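You operate a simulated robot arm through the tools that you are given. There is no shell and no other tool.

The job below is to be done with a simulated robot arm. You get a single attempt, and the scene is never put back.

## Task
Move the steel bar to the tool trough and shut its latches again.
Fine: open both latches to lift it out.

It is judged by the outcome, as a careful person would: the job done as asked, and still so three seconds after it is handed in. It fails if anything else is knocked over, pushed out of place, dropped, spilled or broken.

## Robot
A 6-joint arm with a three-finger gripper, fixed in place. Base frame: the origin is at the foot of the arm, x ahead of it, y to its left, z up; the work surface is at about z = 800. Readings come in mm, rad, newtons and seconds.
Its first joint turns from -2.897 to 2.897 rad. Payload 4.89 kg.
The TCP is the grasp point between the finger pads, 30 mm short of the fingertips. In the tool frame z runs along the fingers and y along their closing line. The gripper opens to 164 mm. The gripper's body begins 125 mm behind the TCP.
Orientation is that of the tool frame in the base frame, as [roll, pitch, yaw] about the fixed x, y, z axes, in that order (R = Rz(yaw) Ry(pitch) Rx(roll)). With the fingers straight down and closing along the base's y, the tool's x points along the base's -x, its y along +y and its z along -z.

## Interface
- The arm moves only by the tool send_rows. Its arguments are lists of equal length, an entry for each row: "linear": the shift along the base's x, y, z in units of 20 mm (1.0 is 20 mm), a list of three; "dr": the turn, a rotation vector about the base's x, y, z in units of 5 degrees (1.0 is 5 degrees), a list of three; "jaw": the finger opening in mm, from 0 to 164. In form: {"linear": [[x, y, z], ...], "dr": [[rx, ry, rz], ...], "jaw": [jaw, ...]}. A call has 1 to 20 rows; each row shifts and turns the commanded pose from where the row before left it. A call with a number of a shift or a turn outside -1 to 1 is refused whole. A row lasts 0.2 s, in which the tool goes at most 50 mm and 0.15 rad; a call with a longer step from one row to the next is refused whole, and so is a gripper value outside its range. A pose out of reach is approached as far as the arm can. The call stops where the force on the tool passes 40 N (or 10 N more than at its start, if that is more) or the arm is blocked; 0.2 s more then pass. The fingers move at their own pace (about 108 mm/s each) and stop on an object; they squeeze with about 35 N. The grip force told is the motor's: it shows also when the fingers shut on nothing. Time passes only in rows, and 0.2 s behind the last, so rows that do not move let the fingers close. The reply holds the time, the measured pose of the TCP, the force on the tool along the base axes, the opening and the grip force, in the units named above and with some noise, with the torque about the TCP (base axes, N m) and any sound that the robot's microphone picked up.
- Cameras (640 x 400 px; columns grow to the right, rows downward): "scene" is fixed at [44.7, -503.1, 1412.2]; the picture's right is [0.48, -0.88, 0.00], its down [-0.32, -0.18, -0.93] and it looks along [0.82, 0.44, -0.37] (base axes); focal length 340 px, centre (320, 200). "wrist" rides on the gripper at [76, -2, -152] in the tool frame; the picture's right is [0.02, 1.00, 0.00], its down [-0.88, 0.02, -0.47] and it looks along [-0.47, 0.01, 0.88] (tool axes); focal length 247 px, centre (320, 200). There is no depth. A picture from a camera that has moved, and an enlarged one, comes with that camera's place and axes in the base frame and with its lens. The place of the scene camera against the robot may be out by one fixed shift of up to 12 mm in any direction.
- snapshot(camera): a new picture of that camera. It takes no simulated time.
- move_column(by): slides the trunk up (or, below 0, down) by that many mm; the arm rides with it, the base frame stays. It gives what a move gives, with no picture.
- inspect(camera, box): a new picture of the part [left, top, right, bottom] of that camera's present view, enlarged. It takes no simulated time.
- job_done(): hands the job in; it is judged then, once.

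Nothing tells you positions but the pictures and the camera data. Unless the task says otherwise, let go and move clear before handing in.

The tools are called as name(argument=value, ...) on one line, values as JSON. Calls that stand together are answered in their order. send_rows: Moves the arm, as the interface text tells. Its arguments: {"type":"object","properties":{"linear":{"type":"array","items":{"type":"array","items":{"type":"number"}}},"dr":{"type":"array","items":{"type":"array","items":{"type":"number"}}},"jaw":{"type":"array","items":{"type":"number"}}},"required":["linear","dr","jaw"]} The other tools are called the same way: move_column (by) slides the trunk up or down; snapshot (camera) takes a picture; inspect (camera, box) takes an enlarged picture of a part of a camera's view; job_done () hands the job in.

At the start:

```text
time: 0.0
tool_pos: [615.6, 50.5, 1145.7]
ee_rot: [-3.14, 0.001, -3.14]
wrist_force: [-1.1, 0.0, 0.2]
moment: [0.02, 0.0, 0.01]
opening: 164.1
grasp_force: 0.0
trunk travel left (down, up): [-175.0, 215.0]
```

scene: 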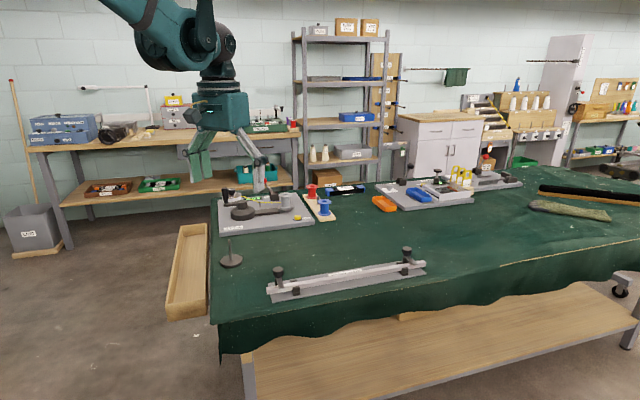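
wrist: 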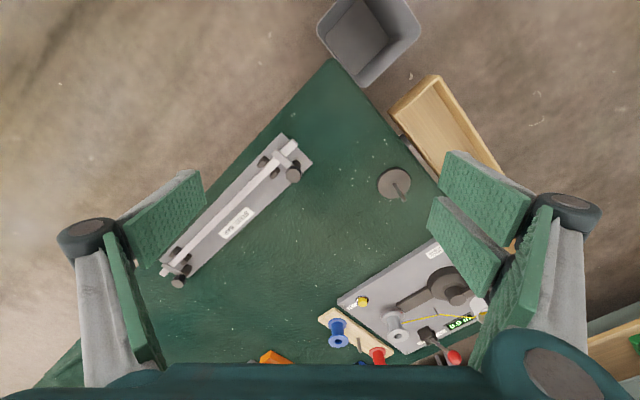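

I see a steel bar in a fixture with two dark-knobbed latches near the table edge, and a wooden trough hanging at the table's left side. I'll look closer at both before moving.

inspect(camera="scene", box=[250, 230, 450, 310])

inspect(camera="wrist", box=[150, 120, 330, 300])

inspect(camera="scene", box=[150, 200, 310, 330])

inspect(camera="wrist", box=[300, 0, 560, 220])

```text
3.20 times, centred on (350, 270) of scene
camera zoom: at [44.7, -503.1, 1412.2], right [0.48, -0.88, 0.0], down [-0.32, -0.18, -0.93], along [0.82, 0.44, -0.37], focal length 1089 px, centre (224, -24)
```

zoom: 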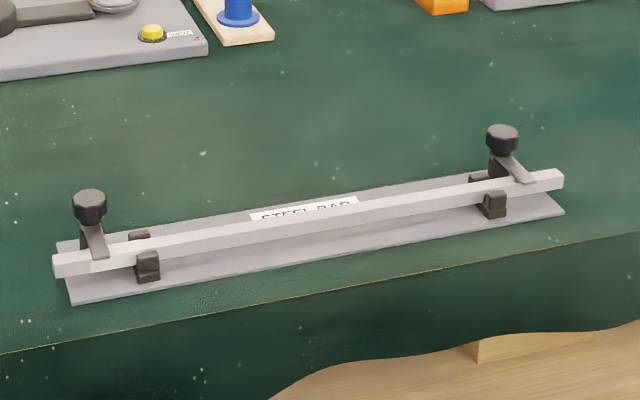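

```text
2.22 times, centred on (240, 210) of wrist
camera zoom: at [538.4, 48.9, 1298.8], right [-0.02, 1.0, 0.0], down [0.88, 0.02, 0.47], along [0.47, 0.01, -0.88], focal length 549 px, centre (498, 178)
```

zoom: 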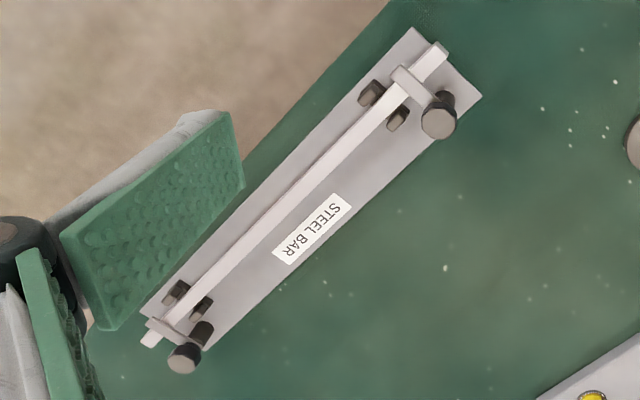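

```text
3.08 times, centred on (230, 265) of scene
camera zoom: at [44.7, -503.1, 1412.2], right [0.48, -0.88, 0.0], down [-0.32, -0.18, -0.93], along [0.82, 0.44, -0.37], focal length 1047 px, centre (597, 0)
```

zoom: 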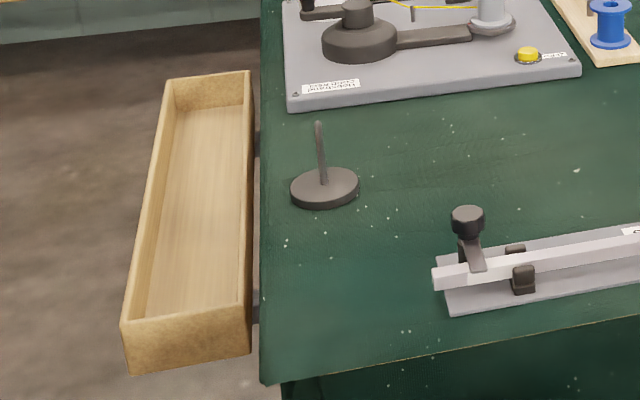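

```text
1.82 times, centred on (430, 110) of wrist
camera zoom: at [538.4, 48.9, 1298.8], right [-0.02, 1.0, 0.0], down [0.88, 0.02, 0.47], along [0.47, 0.01, -0.88], focal length 449 px, centre (120, 364)
```

zoom: 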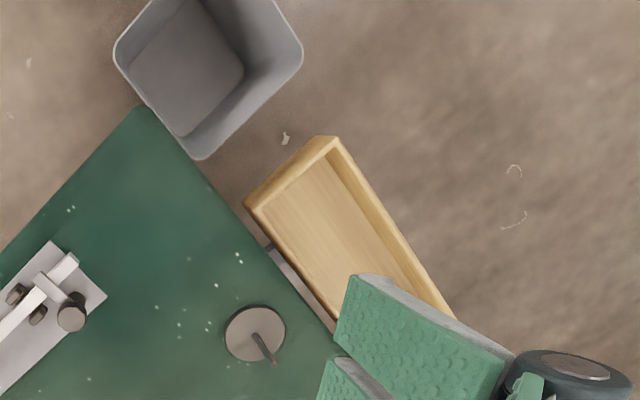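

The bar lies at about 45° from around (660,2) to (995,-333), with a knobbed latch near each end. The trough hangs off the left table edge, along (0.7,0.7), with its rim slightly below the table top. I'll move the wrist camera over the near latch to see how it works.

send_rows(linear=[[0.5, -0.4, -1], [0.5, -0.4, -1], [0.5, -0.4, -1], [0.5, -0.4, -1], [0.5, -0.4, -1], [0.5, -0.4, 0], [0.4, -0.3, 0]], dr=[[0, 0, 0], [0, 0, 0], [0, 0, 0], [0, 0, 0], [0, 0, 0], [0, 0, 0], [0, 0, 0]], jaw=[164, 164, 164, 164, 164, 164, 164])

snapshot(camera="wrist")

```text
time: 1.6
tool_pos: [683.9, -3.7, 1047.2]
ee_rot: [-3.141, 0.0, -3.141]
wrist_force: [-0.1, 0.1, 0.0]
moment: [0.01, -0.04, 0.01]
opening: 163.9
grasp_force: 0.0
trunk travel left (down, up): [-175.0, 215.0]
```

```text
taken
camera wrist: at [606.4, -5.1, 1199.0], right [-0.02, 1.0, 0.0], down [0.88, 0.02, 0.47], along [0.47, 0.01, -0.88], focal length 247 px, centre (320, 200)
```

wrist: 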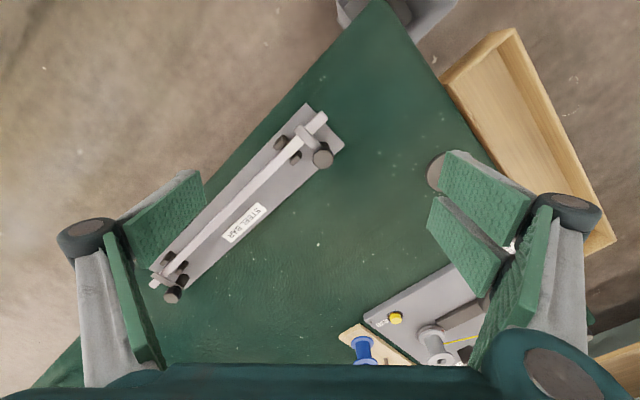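

The wrist camera is now above the near latch. I'll zoom in on both latches.

inspect(camera="wrist", box=[260, 95, 360, 175])

inspect(camera="wrist", box=[140, 230, 220, 310])

inspect(camera="scene", box=[260, 260, 310, 305])

inspect(camera="scene", box=[385, 240, 435, 285])

```text
5.00 times, centred on (310, 135) of wrist
camera zoom: at [606.4, -5.1, 1199.0], right [-0.02, 1.0, 0.0], down [0.88, 0.02, 0.47], along [0.47, 0.01, -0.88], focal length 1235 px, centre (370, 525)
```

zoom: 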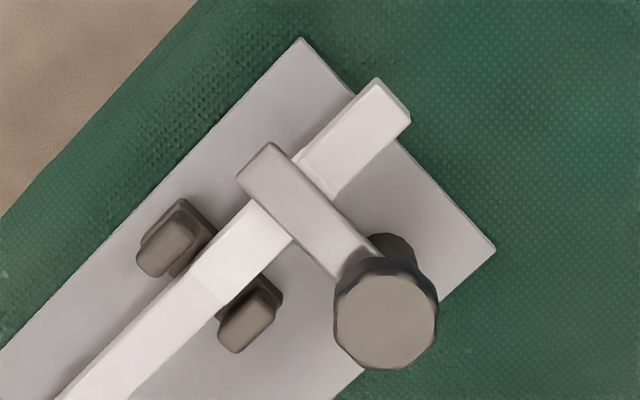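

```text
5.00 times, centred on (180, 270) of wrist
camera zoom: at [606.4, -5.1, 1199.0], right [-0.02, 1.0, 0.0], down [0.88, 0.02, 0.47], along [0.47, 0.01, -0.88], focal length 1235 px, centre (1020, -150)
```

zoom: 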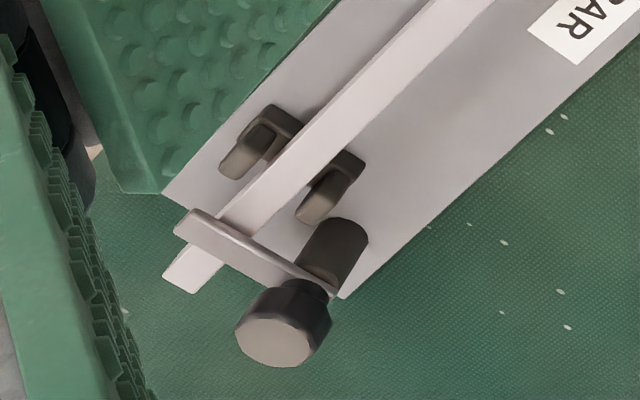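

```text
8.89 times, centred on (285, 282) of scene
camera zoom: at [44.7, -503.1, 1412.2], right [0.48, -0.88, 0.0], down [-0.32, -0.18, -0.93], along [0.82, 0.44, -0.37], focal length 3025 px, centre (631, -533)
```

zoom: 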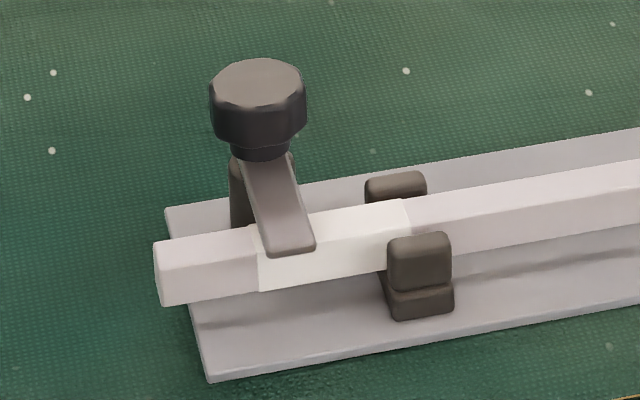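

```text
8.89 times, centred on (410, 262) of scene
camera zoom: at [44.7, -503.1, 1412.2], right [0.48, -0.88, 0.0], down [-0.32, -0.18, -0.93], along [0.82, 0.44, -0.37], focal length 3025 px, centre (-480, -356)
```

zoom: 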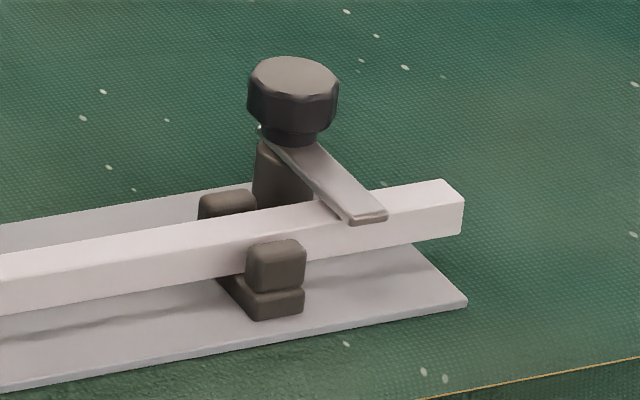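

The latches are swing arms on posts with a knob on top of each. The near knob is at about (719,1,868) and the far one at about (998,-284,868). I'll go above the near knob and turn the tool 45° so the fingers close along the bar's direction.

send_rows(linear=[[0.19, 0.03, -0.3], [0.19, 0.03, -0.3], [0.19, 0.03, -0.3], [0.19, 0.03, -0.3], [0.19, 0.03, -0.3], [0.19, 0.03, -0.3], [0.19, 0.03, -0.3], [0.19, 0.03, -0.3], [0.19, 0.03, -0.3]], dr=[[0, 0, 1], [0, 0, 1], [0, 0, 1], [0, 0, 1], [0, 0, 1], [0, 0, 1], [0, 0, 1], [0, 0, 1], [0, 0, 1]], jaw=[164, 164, 164, 164, 164, 164, 164, 164, 164])

snapshot(camera="wrist")

snapshot(camera="scene")

```text
time: 3.6
tool_pos: [717.0, 2.1, 993.1]
ee_rot: [-3.141, -0.001, -2.355]
wrist_force: [-0.7, -0.4, -0.4]
moment: [-0.03, 0.0, -0.02]
opening: 163.9
grasp_force: 0.1
trunk travel left (down, up): [-175.0, 215.0]
```

```text
taken
camera wrist: at [663.7, -53.1, 1145.4], right [-0.72, 0.69, 0.0], down [0.61, 0.64, 0.47], along [0.33, 0.34, -0.88], focal length 247 px, centre (320, 200)
```

wrist: 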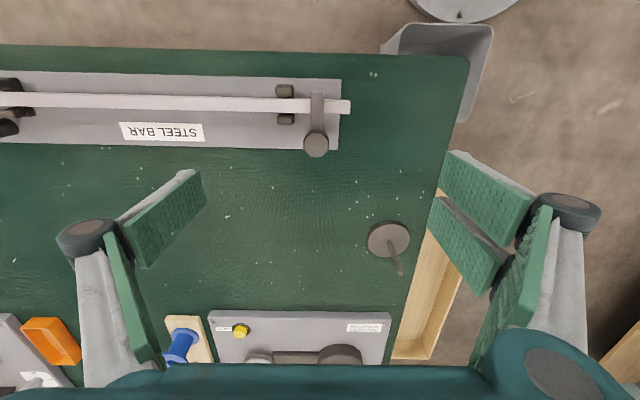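

```text
taken
```

scene: 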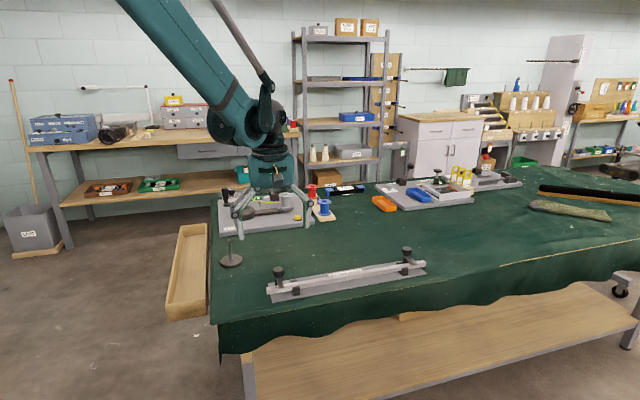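

The tool is above the near knob. I'll zoom in to refine the position.

inspect(camera="wrist", box=[270, 75, 370, 165])

inspect(camera="wrist", box=[0, 60, 100, 150])

```text
4.44 times, centred on (320, 120) of wrist
camera zoom: at [663.7, -53.1, 1145.4], right [-0.72, 0.69, 0.0], down [0.61, 0.64, 0.47], along [0.33, 0.34, -0.88], focal length 1098 px, centre (320, 556)
```

zoom: 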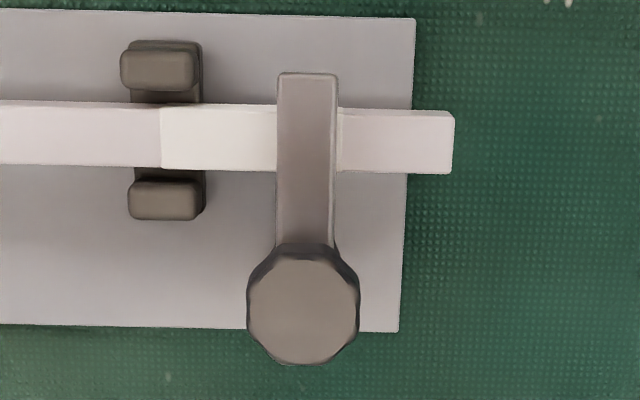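

```text
4.44 times, centred on (50, 105) of wrist
camera zoom: at [663.7, -53.1, 1145.4], right [-0.72, 0.69, 0.0], down [0.61, 0.64, 0.47], along [0.33, 0.34, -0.88], focal length 1098 px, centre (1520, 622)
```

zoom: 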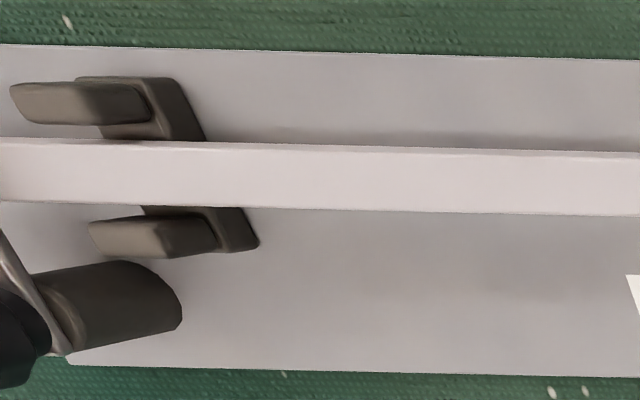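

The near knob top is at about (721,0), roughly z 860–868. I'll descend above it with the fingers wide open and check again.

send_rows(linear=[[0.04, -0.02, -0.93], [0.04, -0.02, -0.93], [0.04, -0.02, -0.93], [0.04, -0.02, -0.93], [0.04, -0.02, -0.93]], dr=[[0, 0, 0], [0, 0, 0], [0, 0, 0], [0, 0, 0], [0, 0, 0]], jaw=[110, 110, 110, 110, 110])

snapshot(camera="wrist")

inspect(camera="scene", box=[220, 200, 340, 310])

```text
time: 4.8
tool_pos: [721.9, 0.5, 898.3]
ee_rot: [3.141, -0.001, -2.356]
wrist_force: [0.7, 0.4, 0.2]
moment: [0.0, -0.03, -0.02]
opening: 110.1
grasp_force: 0.1
trunk travel left (down, up): [-175.0, 215.0]
```

```text
taken
camera wrist: at [668.4, -54.9, 1050.9], right [-0.72, 0.69, 0.0], down [0.61, 0.64, 0.47], along [0.33, 0.34, -0.88], focal length 247 px, centre (320, 200)
```

wrist: 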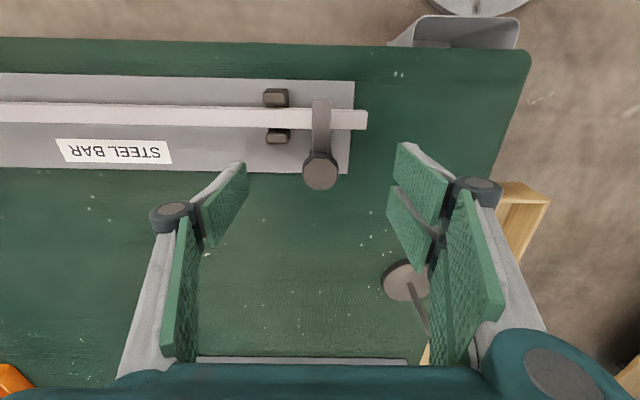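

```text
3.64 times, centred on (280, 255) of scene
camera zoom: at [44.7, -503.1, 1412.2], right [0.48, -0.88, 0.0], down [-0.32, -0.18, -0.93], along [0.82, 0.44, -0.37], focal length 1238 px, centre (466, 0)
```

zoom: 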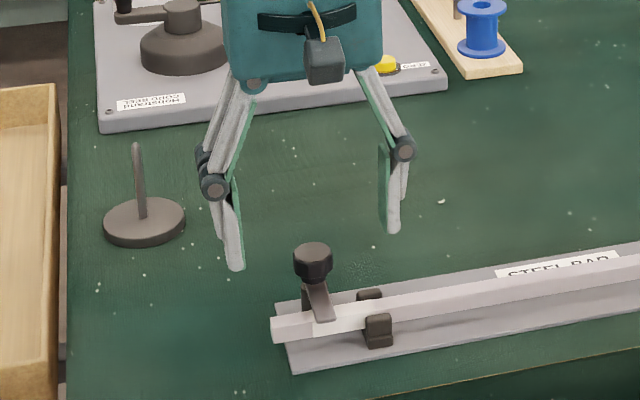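

inspect(camera="wrist", box=[250, 80, 390, 200])

inspect(camera="scene", box=[265, 245, 325, 295])

```text
3.33 times, centred on (320, 140) of wrist
camera zoom: at [668.4, -54.9, 1050.9], right [-0.72, 0.69, 0.0], down [0.61, 0.64, 0.47], along [0.33, 0.34, -0.88], focal length 823 px, centre (320, 400)
```

zoom: 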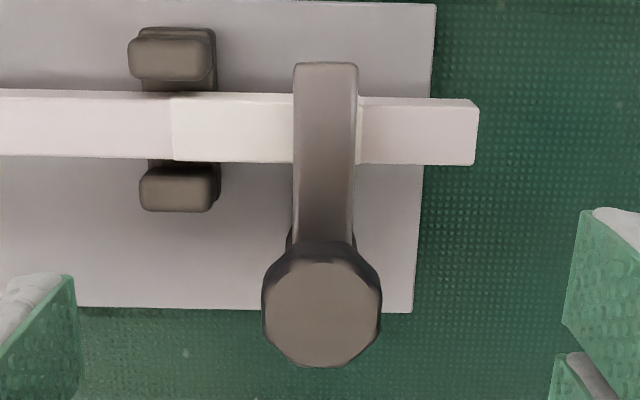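

```text
8.00 times, centred on (295, 270) of scene
camera zoom: at [44.7, -503.1, 1412.2], right [0.48, -0.88, 0.0], down [-0.32, -0.18, -0.93], along [0.82, 0.44, -0.37], focal length 2722 px, centre (520, -360)
```

zoom: 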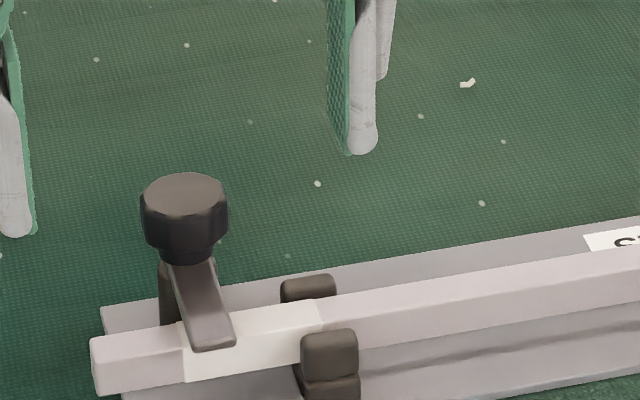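

The near knob top is at about (722,1,860), about 28 mm across, and the bar top is at about z=828. I'll lower so the fingertips stay just above the bar top, then close on the knob.

send_rows(linear=[[0, 0, 0], [0, 0, -0.9], [0, 0, -0.85], [0, 0, 0], [0, 0, 0], [0, 0, 0]], dr=[[0, 0, 0], [0, 0, 0], [0, 0, 0], [0, 0, 0], [0, 0, 0], [0, 0, 0]], jaw=[60, 60, 60, 20, 20, 20])

snapshot(camera="wrist")

inspect(camera="scene", box=[220, 200, 340, 310])

```text
time: 6.2
tool_pos: [722.0, 1.4, 864.7]
ee_rot: [3.141, 0.0, -2.356]
wrist_force: [5.4, -1.7, -2.6]
moment: [0.15, -0.24, -0.03]
opening: 29.6
grasp_force: 44.8
trunk travel left (down, up): [-175.0, 215.0]
```

```text
taken
camera wrist: at [667.7, -55.2, 1016.2], right [-0.72, 0.69, 0.0], down [0.61, 0.64, 0.47], along [0.33, 0.34, -0.88], focal length 247 px, centre (320, 200)
```

wrist: 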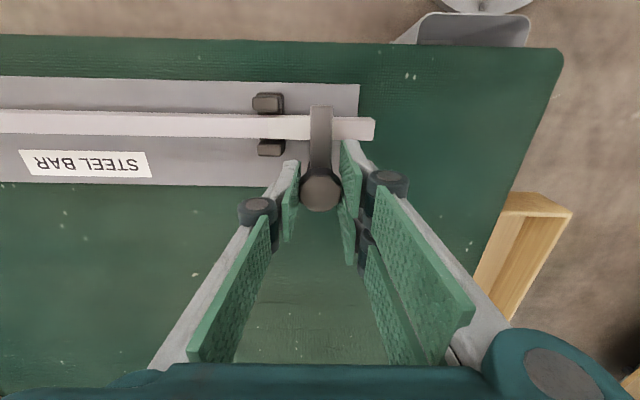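

```text
3.64 times, centred on (280, 255) of scene
camera zoom: at [44.7, -503.1, 1412.2], right [0.48, -0.88, 0.0], down [-0.32, -0.18, -0.93], along [0.82, 0.44, -0.37], focal length 1238 px, centre (466, 0)
```

zoom: 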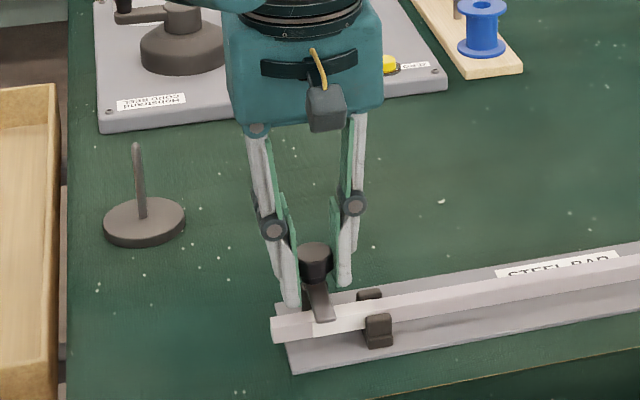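

The knob is gripped at 29.6 mm with little side force. I'll try turning it a little clockwise, which swings the arm outward off the bar end, and watch the torque.

send_rows(linear=[[0, 0, 0], [0, 0, 0]], dr=[[0, 0, -1], [0, 0, -1]], jaw=[20, 20])

inspect(camera="scene", box=[260, 240, 330, 300])

snapshot(camera="wrist")

```text
time: 6.8
tool_pos: [721.1, 0.6, 864.0]
ee_rot: [3.14, -0.002, -2.531]
wrist_force: [-4.5, 1.9, -9.3]
moment: [0.01, 0.16, 0.51]
opening: 29.3
grasp_force: 45.3
trunk travel left (down, up): [-175.0, 215.0]
```

```text
6.67 times, centred on (295, 270) of scene
camera zoom: at [44.7, -503.1, 1412.2], right [0.48, -0.88, 0.0], down [-0.32, -0.18, -0.93], along [0.82, 0.44, -0.37], focal length 2269 px, centre (487, -267)
```

zoom: 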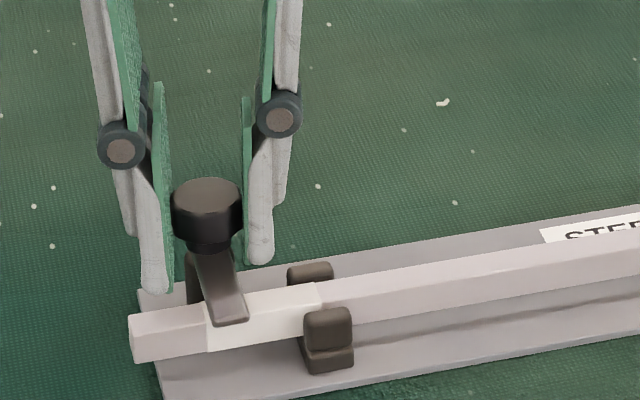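

```text
taken
camera wrist: at [658.5, -45.0, 1016.4], right [-0.59, 0.81, 0.0], down [0.71, 0.52, 0.47], along [0.38, 0.28, -0.88], focal length 247 px, centre (320, 200)
```

wrist: 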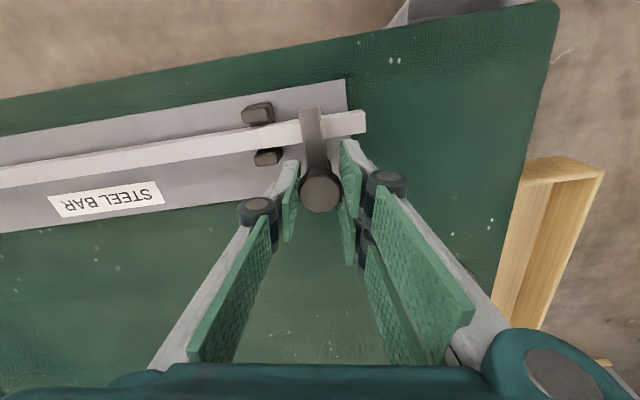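

The arm didn't move: it is still square to the bar and the fingers slipped on the knob, so it resists this way. I'll try the other direction.

send_rows(linear=[[0, 0, 0], [0, 0, 0], [0, 0, 0], [0, 0, 0]], dr=[[0, 0, 1], [0, 0, 1], [0, 0, 1], [0, 0, 1]], jaw=[20, 20, 20, 20])

inspect(camera="scene", box=[260, 240, 330, 300])

snapshot(camera="wrist")

```text
time: 7.8
tool_pos: [721.3, 0.8, 864.5]
ee_rot: [-3.141, -0.001, -2.182]
wrist_force: [-12.0, -6.0, -13.1]
moment: [0.12, 0.02, 0.02]
opening: 29.4
grasp_force: 44.6
trunk travel left (down, up): [-175.0, 215.0]
```

```text
6.67 times, centred on (295, 270) of scene
camera zoom: at [44.7, -503.1, 1412.2], right [0.48, -0.88, 0.0], down [-0.32, -0.18, -0.93], along [0.82, 0.44, -0.37], focal length 2269 px, centre (487, -267)
```

zoom: 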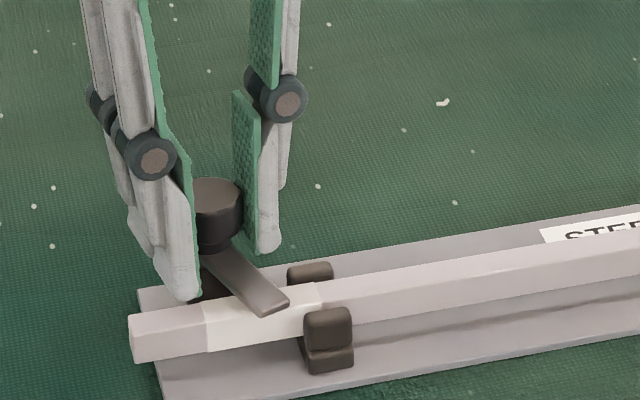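

```text
taken
camera wrist: at [678.4, -64.1, 1016.4], right [-0.83, 0.56, 0.0], down [0.49, 0.73, 0.47], along [0.26, 0.39, -0.88], focal length 247 px, centre (320, 200)
```

wrist: 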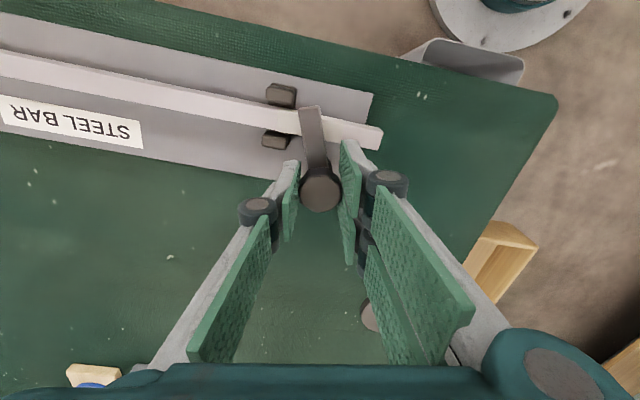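

Counter-clockwise works: the arm swings inward with the gripper at almost no torque. I'll keep turning that way.

send_rows(linear=[[-0.04, -0.04, 0], [0, 0, 0], [0, 0, 0], [0, 0, 0], [0, 0, 0], [0, 0, 0], [0, 0, 0]], dr=[[0, 0, 1], [0, 0, 1], [0, 0, 1], [0, 0, 1], [0, 0, 1], [0, 0, 1], [0, 0, 1]], jaw=[20, 20, 20, 20, 20, 20, 20])

snapshot(camera="wrist")

inspect(camera="scene", box=[260, 240, 330, 300])

```text
time: 9.4
tool_pos: [722.4, -0.7, 863.5]
ee_rot: [-3.138, 0.001, -1.611]
wrist_force: [5.8, 1.1, -4.8]
moment: [0.12, -0.3, 0.0]
opening: 29.3
grasp_force: 44.5
trunk travel left (down, up): [-175.0, 215.0]
stopped in row 7: the force on the tool passed its limit at 42 N (the readings are from after the stop); the commanded pose is now the measured one
```

```text
taken
camera wrist: at [720.6, -77.5, 1016.4], right [-1.0, 0.02, 0.0], down [0.01, 0.88, 0.47], along [0.01, 0.47, -0.88], focal length 247 px, centre (320, 200)
```

wrist: 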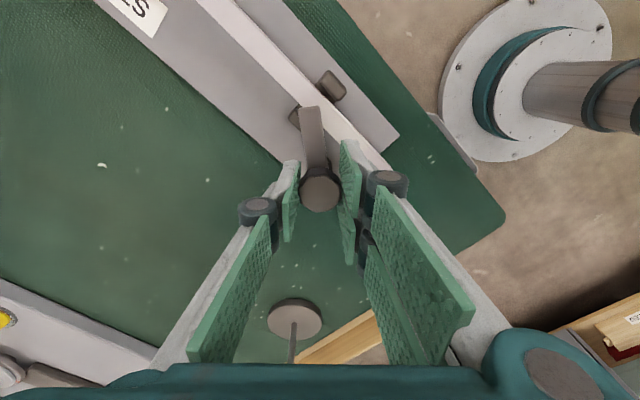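

```text
6.67 times, centred on (295, 270) of scene
camera zoom: at [44.7, -503.1, 1412.2], right [0.48, -0.88, 0.0], down [-0.32, -0.18, -0.93], along [0.82, 0.44, -0.37], focal length 2269 px, centre (487, -267)
```

zoom: 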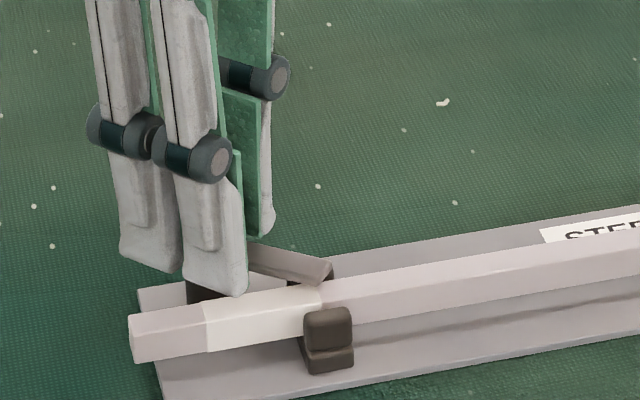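

The arm has swung about 53°. The force stop looks like my grip being about 4 mm off the knob's axis rather than a hard stop. I'll continue in small steps that follow the orbit around the axis, checking the torque.

send_rows(linear=[[0.02, 0.004, 0], [0.02, 0.004, 0]], dr=[[0, 0, 1], [0, 0, 1]], jaw=[20, 20])

inspect(camera="scene", box=[260, 240, 330, 300])

snapshot(camera="wrist")

```text
time: 10.0
tool_pos: [723.6, -1.1, 863.8]
ee_rot: [-3.14, 0.001, -1.432]
wrist_force: [6.5, -0.3, -8.6]
moment: [-0.29, -0.13, -0.01]
opening: 29.4
grasp_force: 44.6
trunk travel left (down, up): [-175.0, 215.0]
```

```text
6.67 times, centred on (295, 270) of scene
camera zoom: at [44.7, -503.1, 1412.2], right [0.48, -0.88, 0.0], down [-0.32, -0.18, -0.93], along [0.82, 0.44, -0.37], focal length 2269 px, centre (487, -267)
```

zoom: 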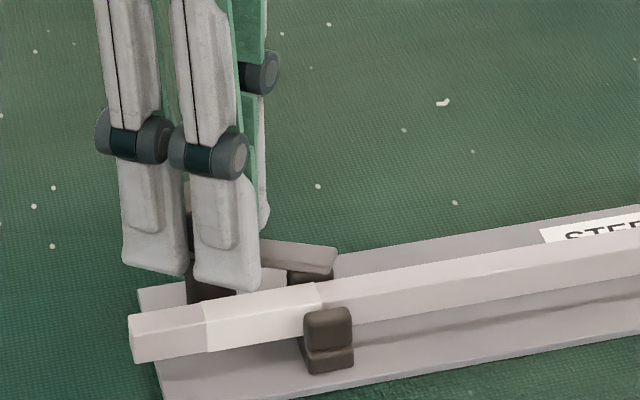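

```text
taken
camera wrist: at [734.7, -76.6, 1016.4], right [-0.99, -0.16, 0.0], down [-0.14, 0.87, 0.47], along [-0.07, 0.47, -0.88], focal length 247 px, centre (320, 200)
```

wrist: 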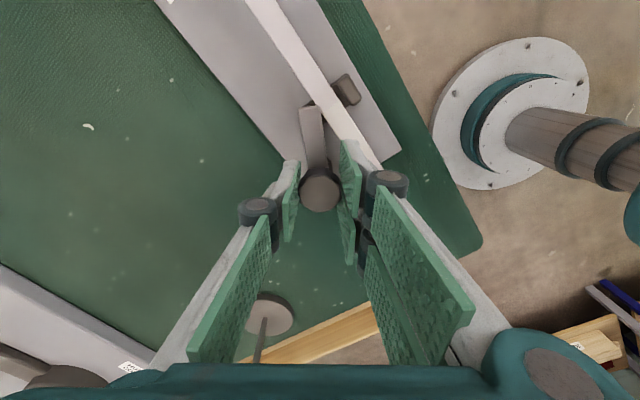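

It keeps swinging freely over the support block. I'll finish the turn to about 90°.

send_rows(linear=[[0.018, 0.003, 0], [0.018, 0.005, 0], [0.016, 0.007, 0], [0.014, 0.008, 0], [0.012, 0.01, 0]], dr=[[0, 0, 1], [0, 0, 1], [0, 0, 1], [0, 0, 1], [0, 0, 1]], jaw=[20, 20, 20, 20, 20])

inspect(camera="scene", box=[260, 240, 330, 300])

snapshot(camera="wrist")

```text
time: 11.2
tool_pos: [726.1, -0.7, 863.7]
ee_rot: [-3.14, 0.001, -0.998]
wrist_force: [1.0, -1.0, 3.4]
moment: [0.14, 0.16, 0.0]
opening: 29.2
grasp_force: 45.0
trunk travel left (down, up): [-175.0, 215.0]
```

```text
6.67 times, centred on (295, 270) of scene
camera zoom: at [44.7, -503.1, 1412.2], right [0.48, -0.88, 0.0], down [-0.32, -0.18, -0.93], along [0.82, 0.44, -0.37], focal length 2269 px, centre (487, -267)
```

zoom: 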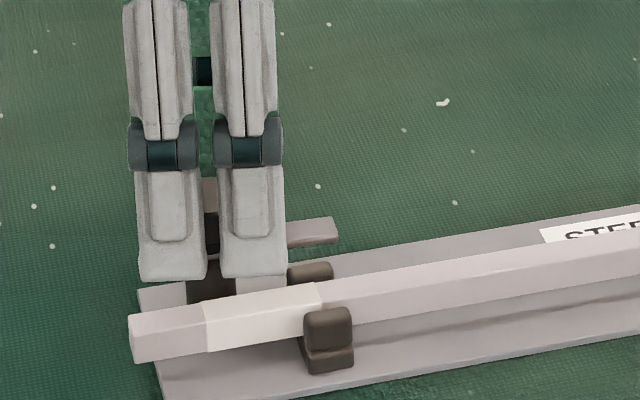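

```text
taken
camera wrist: at [766.8, -64.0, 1016.4], right [-0.83, -0.56, 0.0], down [-0.5, 0.73, 0.47], along [-0.26, 0.39, -0.88], focal length 247 px, centre (320, 200)
```

wrist: 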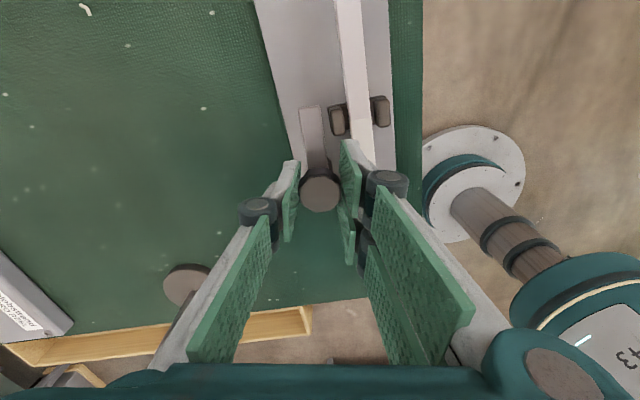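

The near latch arm now points along the bar and is clear of it. I'll open the fingers only slightly so they don't touch the bar, then lift straight up.

send_rows(linear=[[0, 0, 0], [0, 0, 0], [0, 0, 0.5], [0, 0, 1], [0, 0, 1], [0, 0, 1]], dr=[[0, 0, 0], [0, 0, 0], [0, 0, 0], [0, 0, 0], [0, 0, 0], [0, 0, 0]], jaw=[37, 37, 37, 37, 37, 37])

snapshot(camera="wrist")

inspect(camera="scene", box=[250, 230, 450, 310])

```text
time: 12.6
tool_pos: [726.2, -0.6, 935.1]
ee_rot: [-3.139, 0.0, -0.999]
wrist_force: [1.2, -0.5, -0.4]
moment: [0.0, 0.07, -0.02]
opening: 37.3
grasp_force: 0.1
trunk travel left (down, up): [-175.0, 215.0]
```

```text
taken
camera wrist: at [768.4, -64.7, 1087.1], right [-0.83, -0.56, 0.0], down [-0.49, 0.73, 0.47], along [-0.26, 0.39, -0.88], focal length 247 px, centre (320, 200)
```

wrist: 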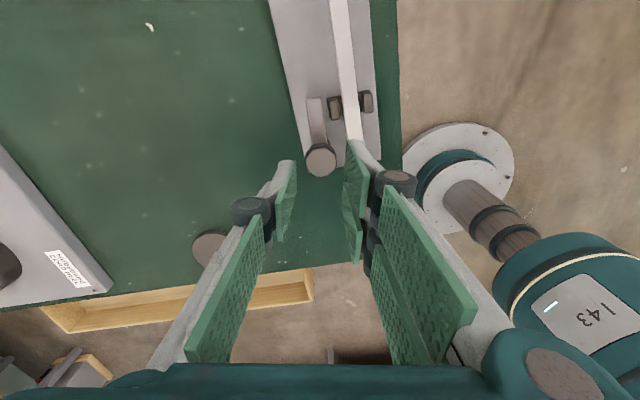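

```text
3.20 times, centred on (350, 270) of scene
camera zoom: at [44.7, -503.1, 1412.2], right [0.48, -0.88, 0.0], down [-0.32, -0.18, -0.93], along [0.82, 0.44, -0.37], focal length 1089 px, centre (224, -24)
```

zoom: 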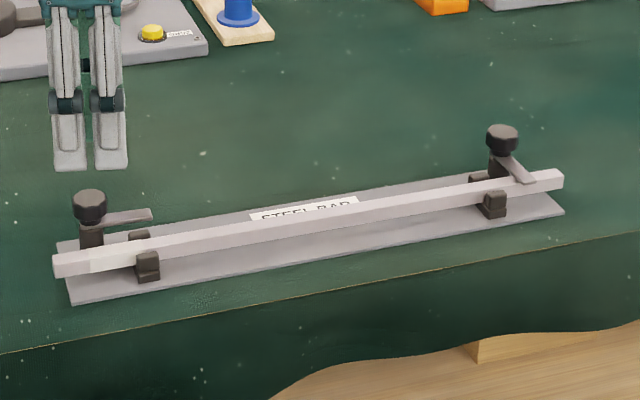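

The near latch is open and stays put, and the fixture hasn't moved. Next is the far latch, about 1050 mm from the base, so I'll move toward it at a safe height while turning the tool back and see how far the arm reaches.

send_rows(linear=[[0.6, -0.75, 0.3], [0.6, -0.75, 0.3], [0.6, -0.75, 0.3], [0.6, -0.75, 0.3], [0.6, -0.75, 0.3], [0.6, -0.75, 0.3], [0.6, -0.75, 0.3], [0.6, -0.75, 0.3], [0.6, -0.75, 0.3], [0.6, -0.75, 0.3], [0.6, -0.75, 0.3], [0.6, -0.75, 0.3], [0.6, -0.75, 0], [0.6, -0.75, 0], [0.6, -0.75, 0]], dr=[[0, 0, -1], [0, 0, -1], [0, 0, -1], [0, 0, -1], [0, 0, -1], [0, 0, -1], [0, 0, -1], [0, 0, -1], [0, 0, -1], [0, 0, -1], [0, 0, -1], [0, 0, -1], [0, 0, -1], [0, 0, -1], [0, 0, -1]], jaw=[60, 60, 60, 60, 60, 60, 60, 60, 60, 60, 60, 60, 60, 60, 60])

snapshot(camera="wrist")

snapshot(camera="scene")

```text
time: 15.8
tool_pos: [904.5, -224.6, 1006.2]
ee_rot: [-3.139, 0.0, -2.308]
wrist_force: [-0.7, 0.4, 0.8]
moment: [-0.11, -0.09, -0.01]
opening: 59.9
grasp_force: 0.1
trunk travel left (down, up): [-175.0, 215.0]
```

```text
taken
camera wrist: at [853.4, -282.2, 1159.5], right [-0.75, 0.66, 0.0], down [0.58, 0.67, 0.47], along [0.31, 0.36, -0.88], focal length 247 px, centre (320, 200)
```

wrist: 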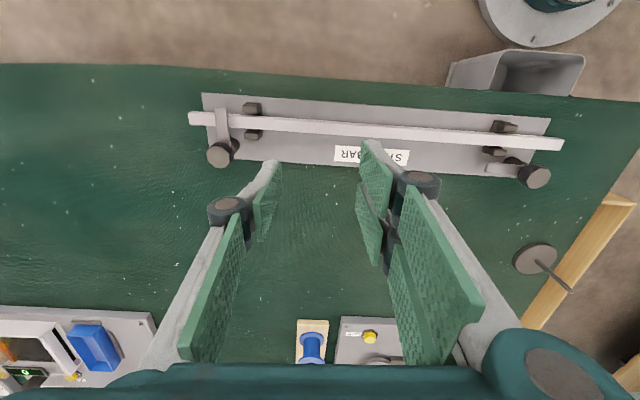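

```text
taken
```

scene: 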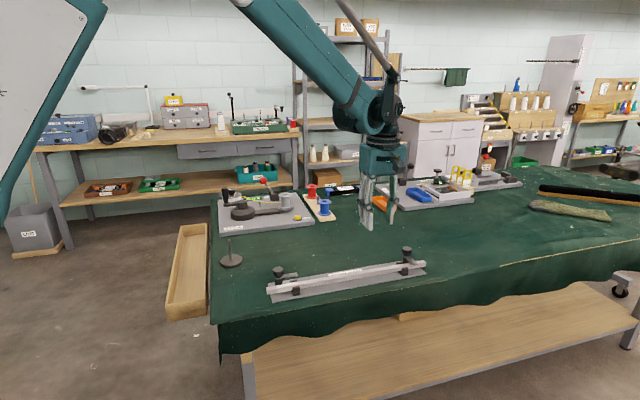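

This view shows the whole fixture. I'll zoom in to measure the far knob, the bar ends and the label.

inspect(camera="wrist", box=[180, 90, 290, 175])

inspect(camera="wrist", box=[470, 110, 580, 195])

```text
4.71 times, centred on (235, 132) of wrist
camera zoom: at [853.4, -282.2, 1159.5], right [-0.75, 0.66, 0.0], down [0.58, 0.67, 0.47], along [0.31, 0.36, -0.88], focal length 1162 px, centre (720, 518)
```

zoom: 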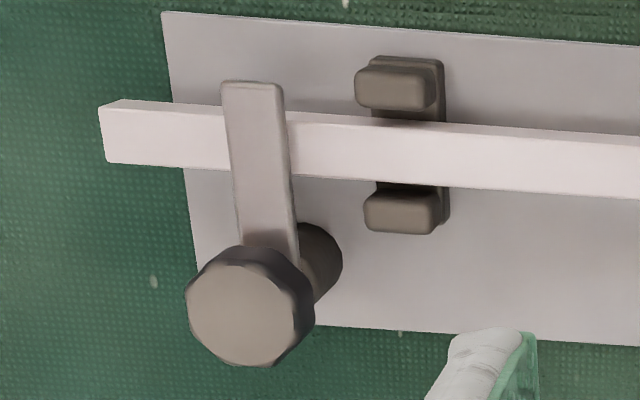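

```text
4.71 times, centred on (525, 152) of wrist
camera zoom: at [853.4, -282.2, 1159.5], right [-0.75, 0.66, 0.0], down [0.58, 0.67, 0.47], along [0.31, 0.36, -0.88], focal length 1162 px, centre (-645, 424)
```

zoom: 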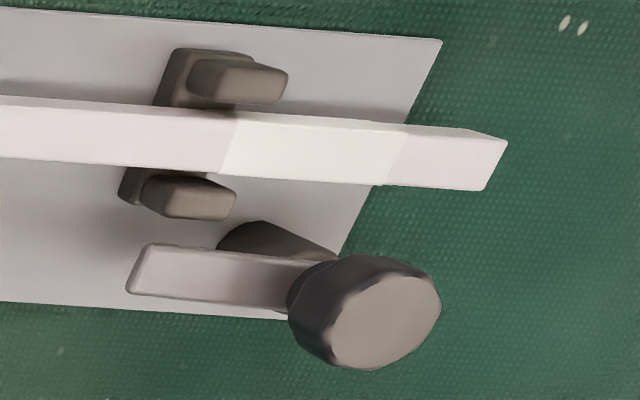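

The far knob is at about (1013,-292,855) and the bar spans roughly (665,3) to (1018,-351), so about 500 mm long. I'll test how far the vertical tool reaches at this height.

send_rows(linear=[[0.8, -0.5, 0], [0.8, -0.5, 0], [0.8, -0.5, 0], [0.8, -0.5, 0], [0.8, -0.5, 0], [0.8, -0.5, 0], [0.6, -0.4, 0]], dr=[[0, 0, -0.4], [0, 0, -0.4], [0, 0, 0], [0, 0, 0], [0, 0, 0], [0, 0, 0], [0, 0, 0]], jaw=[60, 60, 60, 60, 60, 60, 60])

snapshot(camera="scene")

snapshot(camera="wrist")

```text
time: 17.4
tool_pos: [1013.8, -292.5, 1005.3]
ee_rot: [-3.141, -0.003, -2.377]
wrist_force: [0.3, 0.9, -0.7]
moment: [-0.04, -0.01, 0.05]
opening: 60.1
grasp_force: 0.0
trunk travel left (down, up): [-175.0, 215.0]
```

```text
taken
```

scene: 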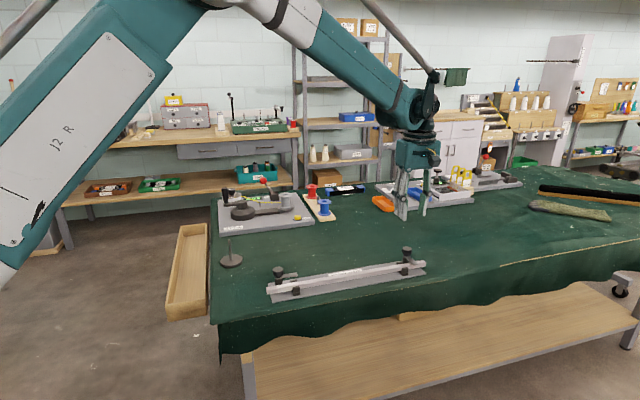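

```text
taken
camera wrist: at [957.9, -346.5, 1158.3], right [-0.71, 0.71, 0.0], down [0.62, 0.62, 0.47], along [0.34, 0.33, -0.88], focal length 247 px, centre (320, 200)
```

wrist: 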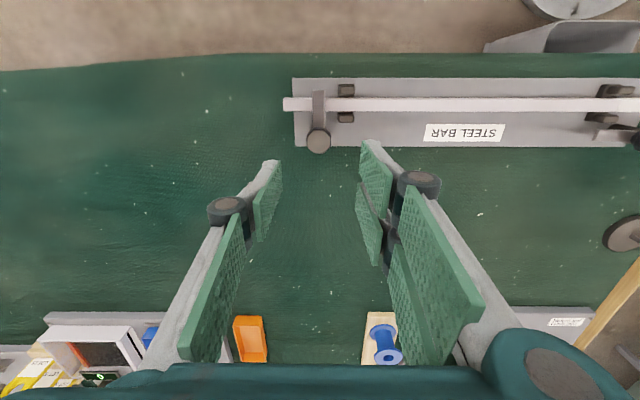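

The arm reaches above the far knob with the tool vertical. I'll zoom to refine the knob's position.

inspect(camera="wrist", box=[270, 70, 370, 160])

```text
4.44 times, centred on (320, 115) of wrist
camera zoom: at [957.9, -346.5, 1158.3], right [-0.71, 0.71, 0.0], down [0.62, 0.62, 0.47], along [0.34, 0.33, -0.88], focal length 1098 px, centre (320, 578)
```

zoom: 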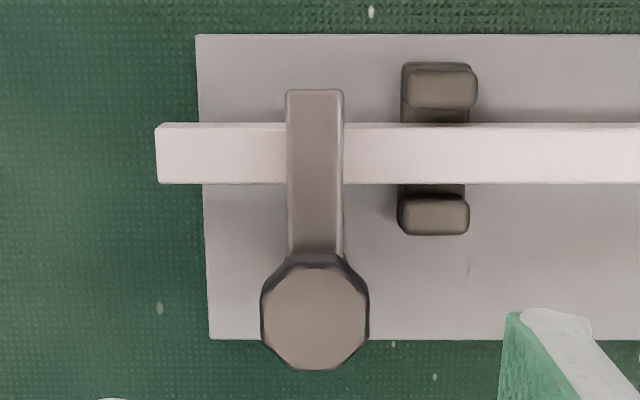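

The far knob axis is at about (1015,-291). I'll descend toward it in stages and check that the arm still reaches.

send_rows(linear=[[0.035, 0.03, -0.9], [0.035, 0.025, -0.9], [0, 0, -0.9], [0, 0, -0.9], [0, 0, -0.9], [0, 0, -0.75]], dr=[[0, 0, 0.2], [0, 0, 0], [0, 0, 0], [0, 0, 0], [0, 0, 0], [0, 0, 0]], jaw=[60, 60, 60, 60, 60, 60])

snapshot(camera="wrist")

inspect(camera="scene", box=[370, 200, 450, 290])

```text
time: 18.8
tool_pos: [1013.5, -291.3, 901.7]
ee_rot: [-3.139, 0.0, -2.361]
wrist_force: [-0.6, 0.3, 0.3]
moment: [-0.03, -0.06, 0.02]
opening: 59.9
grasp_force: 0.1
trunk travel left (down, up): [-175.0, 215.0]
```

```text
taken
camera wrist: at [959.7, -346.2, 1054.4], right [-0.72, 0.69, 0.0], down [0.61, 0.63, 0.47], along [0.33, 0.34, -0.88], focal length 247 px, centre (320, 200)
```

wrist: 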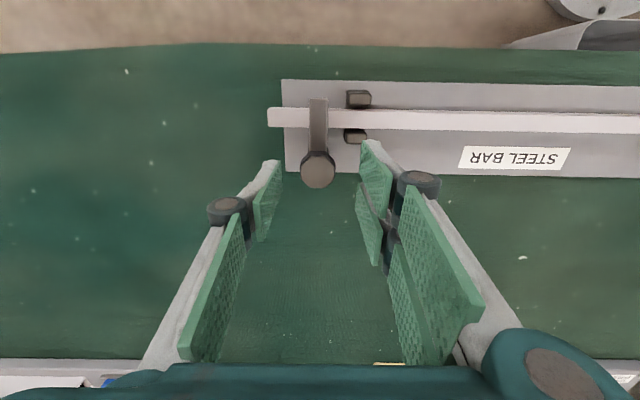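

```text
4.44 times, centred on (410, 245) of scene
camera zoom: at [44.7, -503.1, 1412.2], right [0.48, -0.88, 0.0], down [-0.32, -0.18, -0.93], along [0.82, 0.44, -0.37], focal length 1512 px, centre (-80, 0)
```

zoom: 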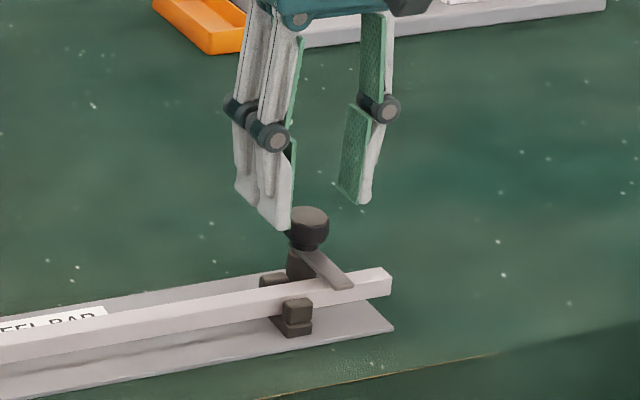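

inspect(camera="wrist", box=[260, 85, 380, 195])

```text
3.64 times, centred on (320, 140) of wrist
camera zoom: at [959.7, -346.2, 1054.4], right [-0.72, 0.69, 0.0], down [0.61, 0.63, 0.47], along [0.33, 0.34, -0.88], focal length 898 px, centre (320, 418)
```

zoom: 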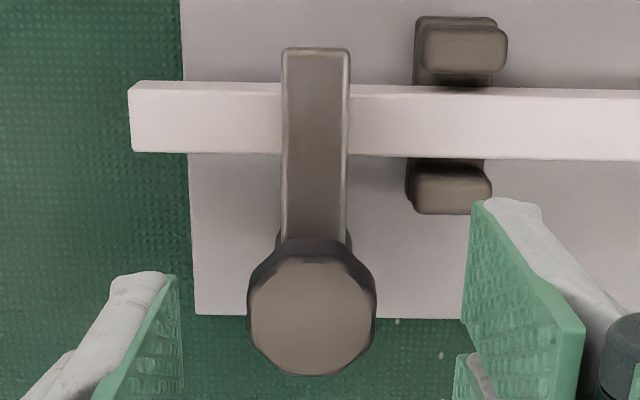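

The knob axis is at about (1015.7,-290.8). I'll descend to grip height and close on the knob.

send_rows(linear=[[0.055, 0.012, -0.9], [0.055, 0.012, -0.95], [0, 0, 0], [0, 0, 0], [0, 0, 0], [0, 0, 0]], dr=[[0, 0, 0], [0, 0, 0], [0, 0, 0], [0, 0, 0], [0, 0, 0], [0, 0, 0]], jaw=[60, 60, 60, 20, 20, 20])

snapshot(camera="wrist")

inspect(camera="scene", box=[370, 200, 450, 290])

```text
time: 20.2
tool_pos: [1017.3, -291.6, 862.3]
ee_rot: [-3.141, 0.0, -2.358]
wrist_force: [0.7, -0.2, -9.6]
moment: [0.21, -0.21, 0.01]
opening: 29.2
grasp_force: 45.1
trunk travel left (down, up): [-175.0, 215.0]
```

```text
taken
camera wrist: at [962.8, -346.5, 1015.4], right [-0.72, 0.69, 0.0], down [0.61, 0.63, 0.47], along [0.33, 0.34, -0.88], focal length 247 px, centre (320, 200)
```

wrist: 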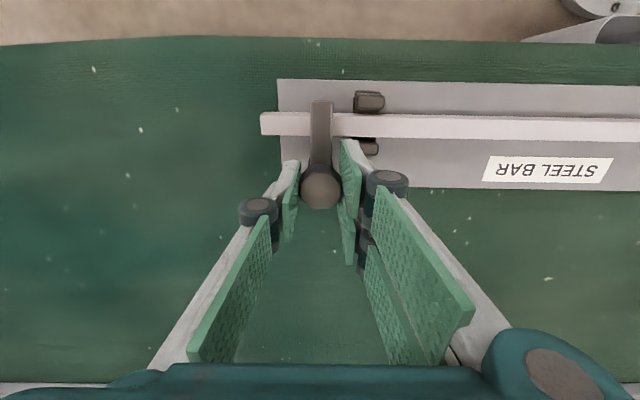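

```text
4.44 times, centred on (410, 245) of scene
camera zoom: at [44.7, -503.1, 1412.2], right [0.48, -0.88, 0.0], down [-0.32, -0.18, -0.93], along [0.82, 0.44, -0.37], focal length 1512 px, centre (-80, 0)
```

zoom: 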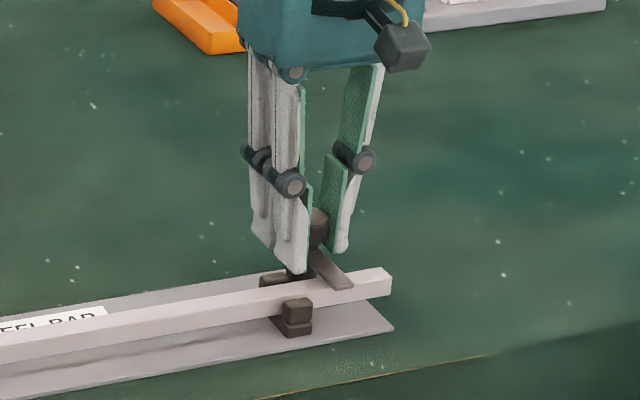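

Gripped, with negligible side force. I'll test a small counter-clockwise turn.

send_rows(linear=[[0, 0, 0], [0, 0, 0]], dr=[[0, 0, 1], [0, 0, 1]], jaw=[20, 20])

snapshot(camera="wrist")

```text
time: 20.8
tool_pos: [1016.9, -290.9, 862.4]
ee_rot: [-3.139, 0.0, -2.183]
wrist_force: [1.1, 1.5, -18.4]
moment: [-0.14, 0.13, -0.01]
opening: 29.2
grasp_force: 45.0
trunk travel left (down, up): [-175.0, 215.0]
```

```text
taken
camera wrist: at [973.3, -354.9, 1015.4], right [-0.83, 0.56, 0.0], down [0.49, 0.73, 0.47], along [0.27, 0.39, -0.88], focal length 247 px, centre (320, 200)
```

wrist: 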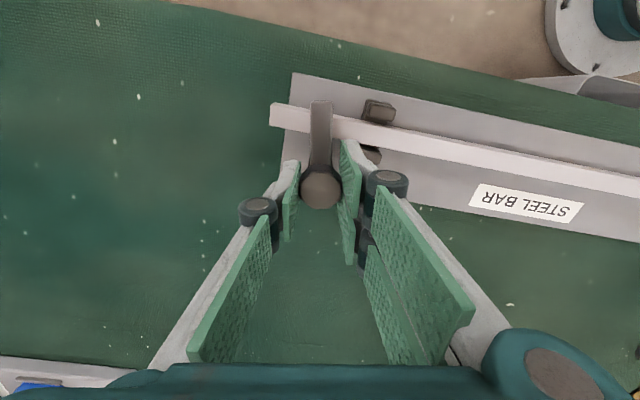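

Counter-clockwise works here too and swings the arm outward. I'll continue in two batches, easing down 1 mm to relieve the vertical pull.

send_rows(linear=[[0, 0, -0.05], [0, 0, 0], [0, 0, 0], [0, 0, 0], [0, 0, 0], [0, 0, 0]], dr=[[0, 0, 1], [0, 0, 1], [0, 0, 1], [0, 0, 1], [0, 0, 1], [0, 0, 1]], jaw=[20, 20, 20, 20, 20, 20])

snapshot(camera="wrist")

```text
time: 22.2
tool_pos: [1017.3, -292.1, 862.1]
ee_rot: [-3.139, 0.0, -1.66]
wrist_force: [13.3, -3.0, 4.5]
moment: [0.03, -0.08, 0.02]
opening: 29.1
grasp_force: 45.2
trunk travel left (down, up): [-175.0, 215.0]
```

```text
taken
camera wrist: at [1010.6, -367.7, 1015.4], right [-1.0, 0.07, 0.0], down [0.06, 0.88, 0.47], along [0.03, 0.47, -0.88], focal length 247 px, centre (320, 200)
```

wrist: 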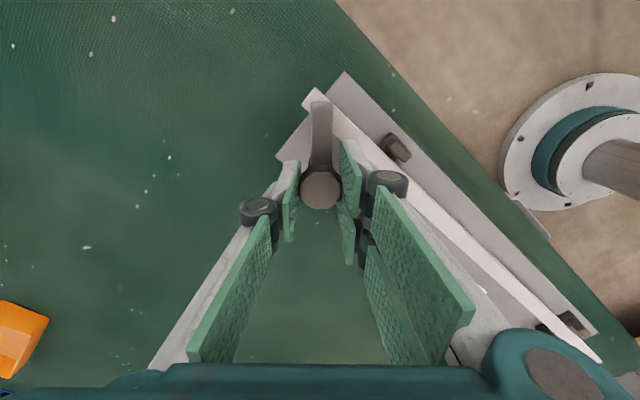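

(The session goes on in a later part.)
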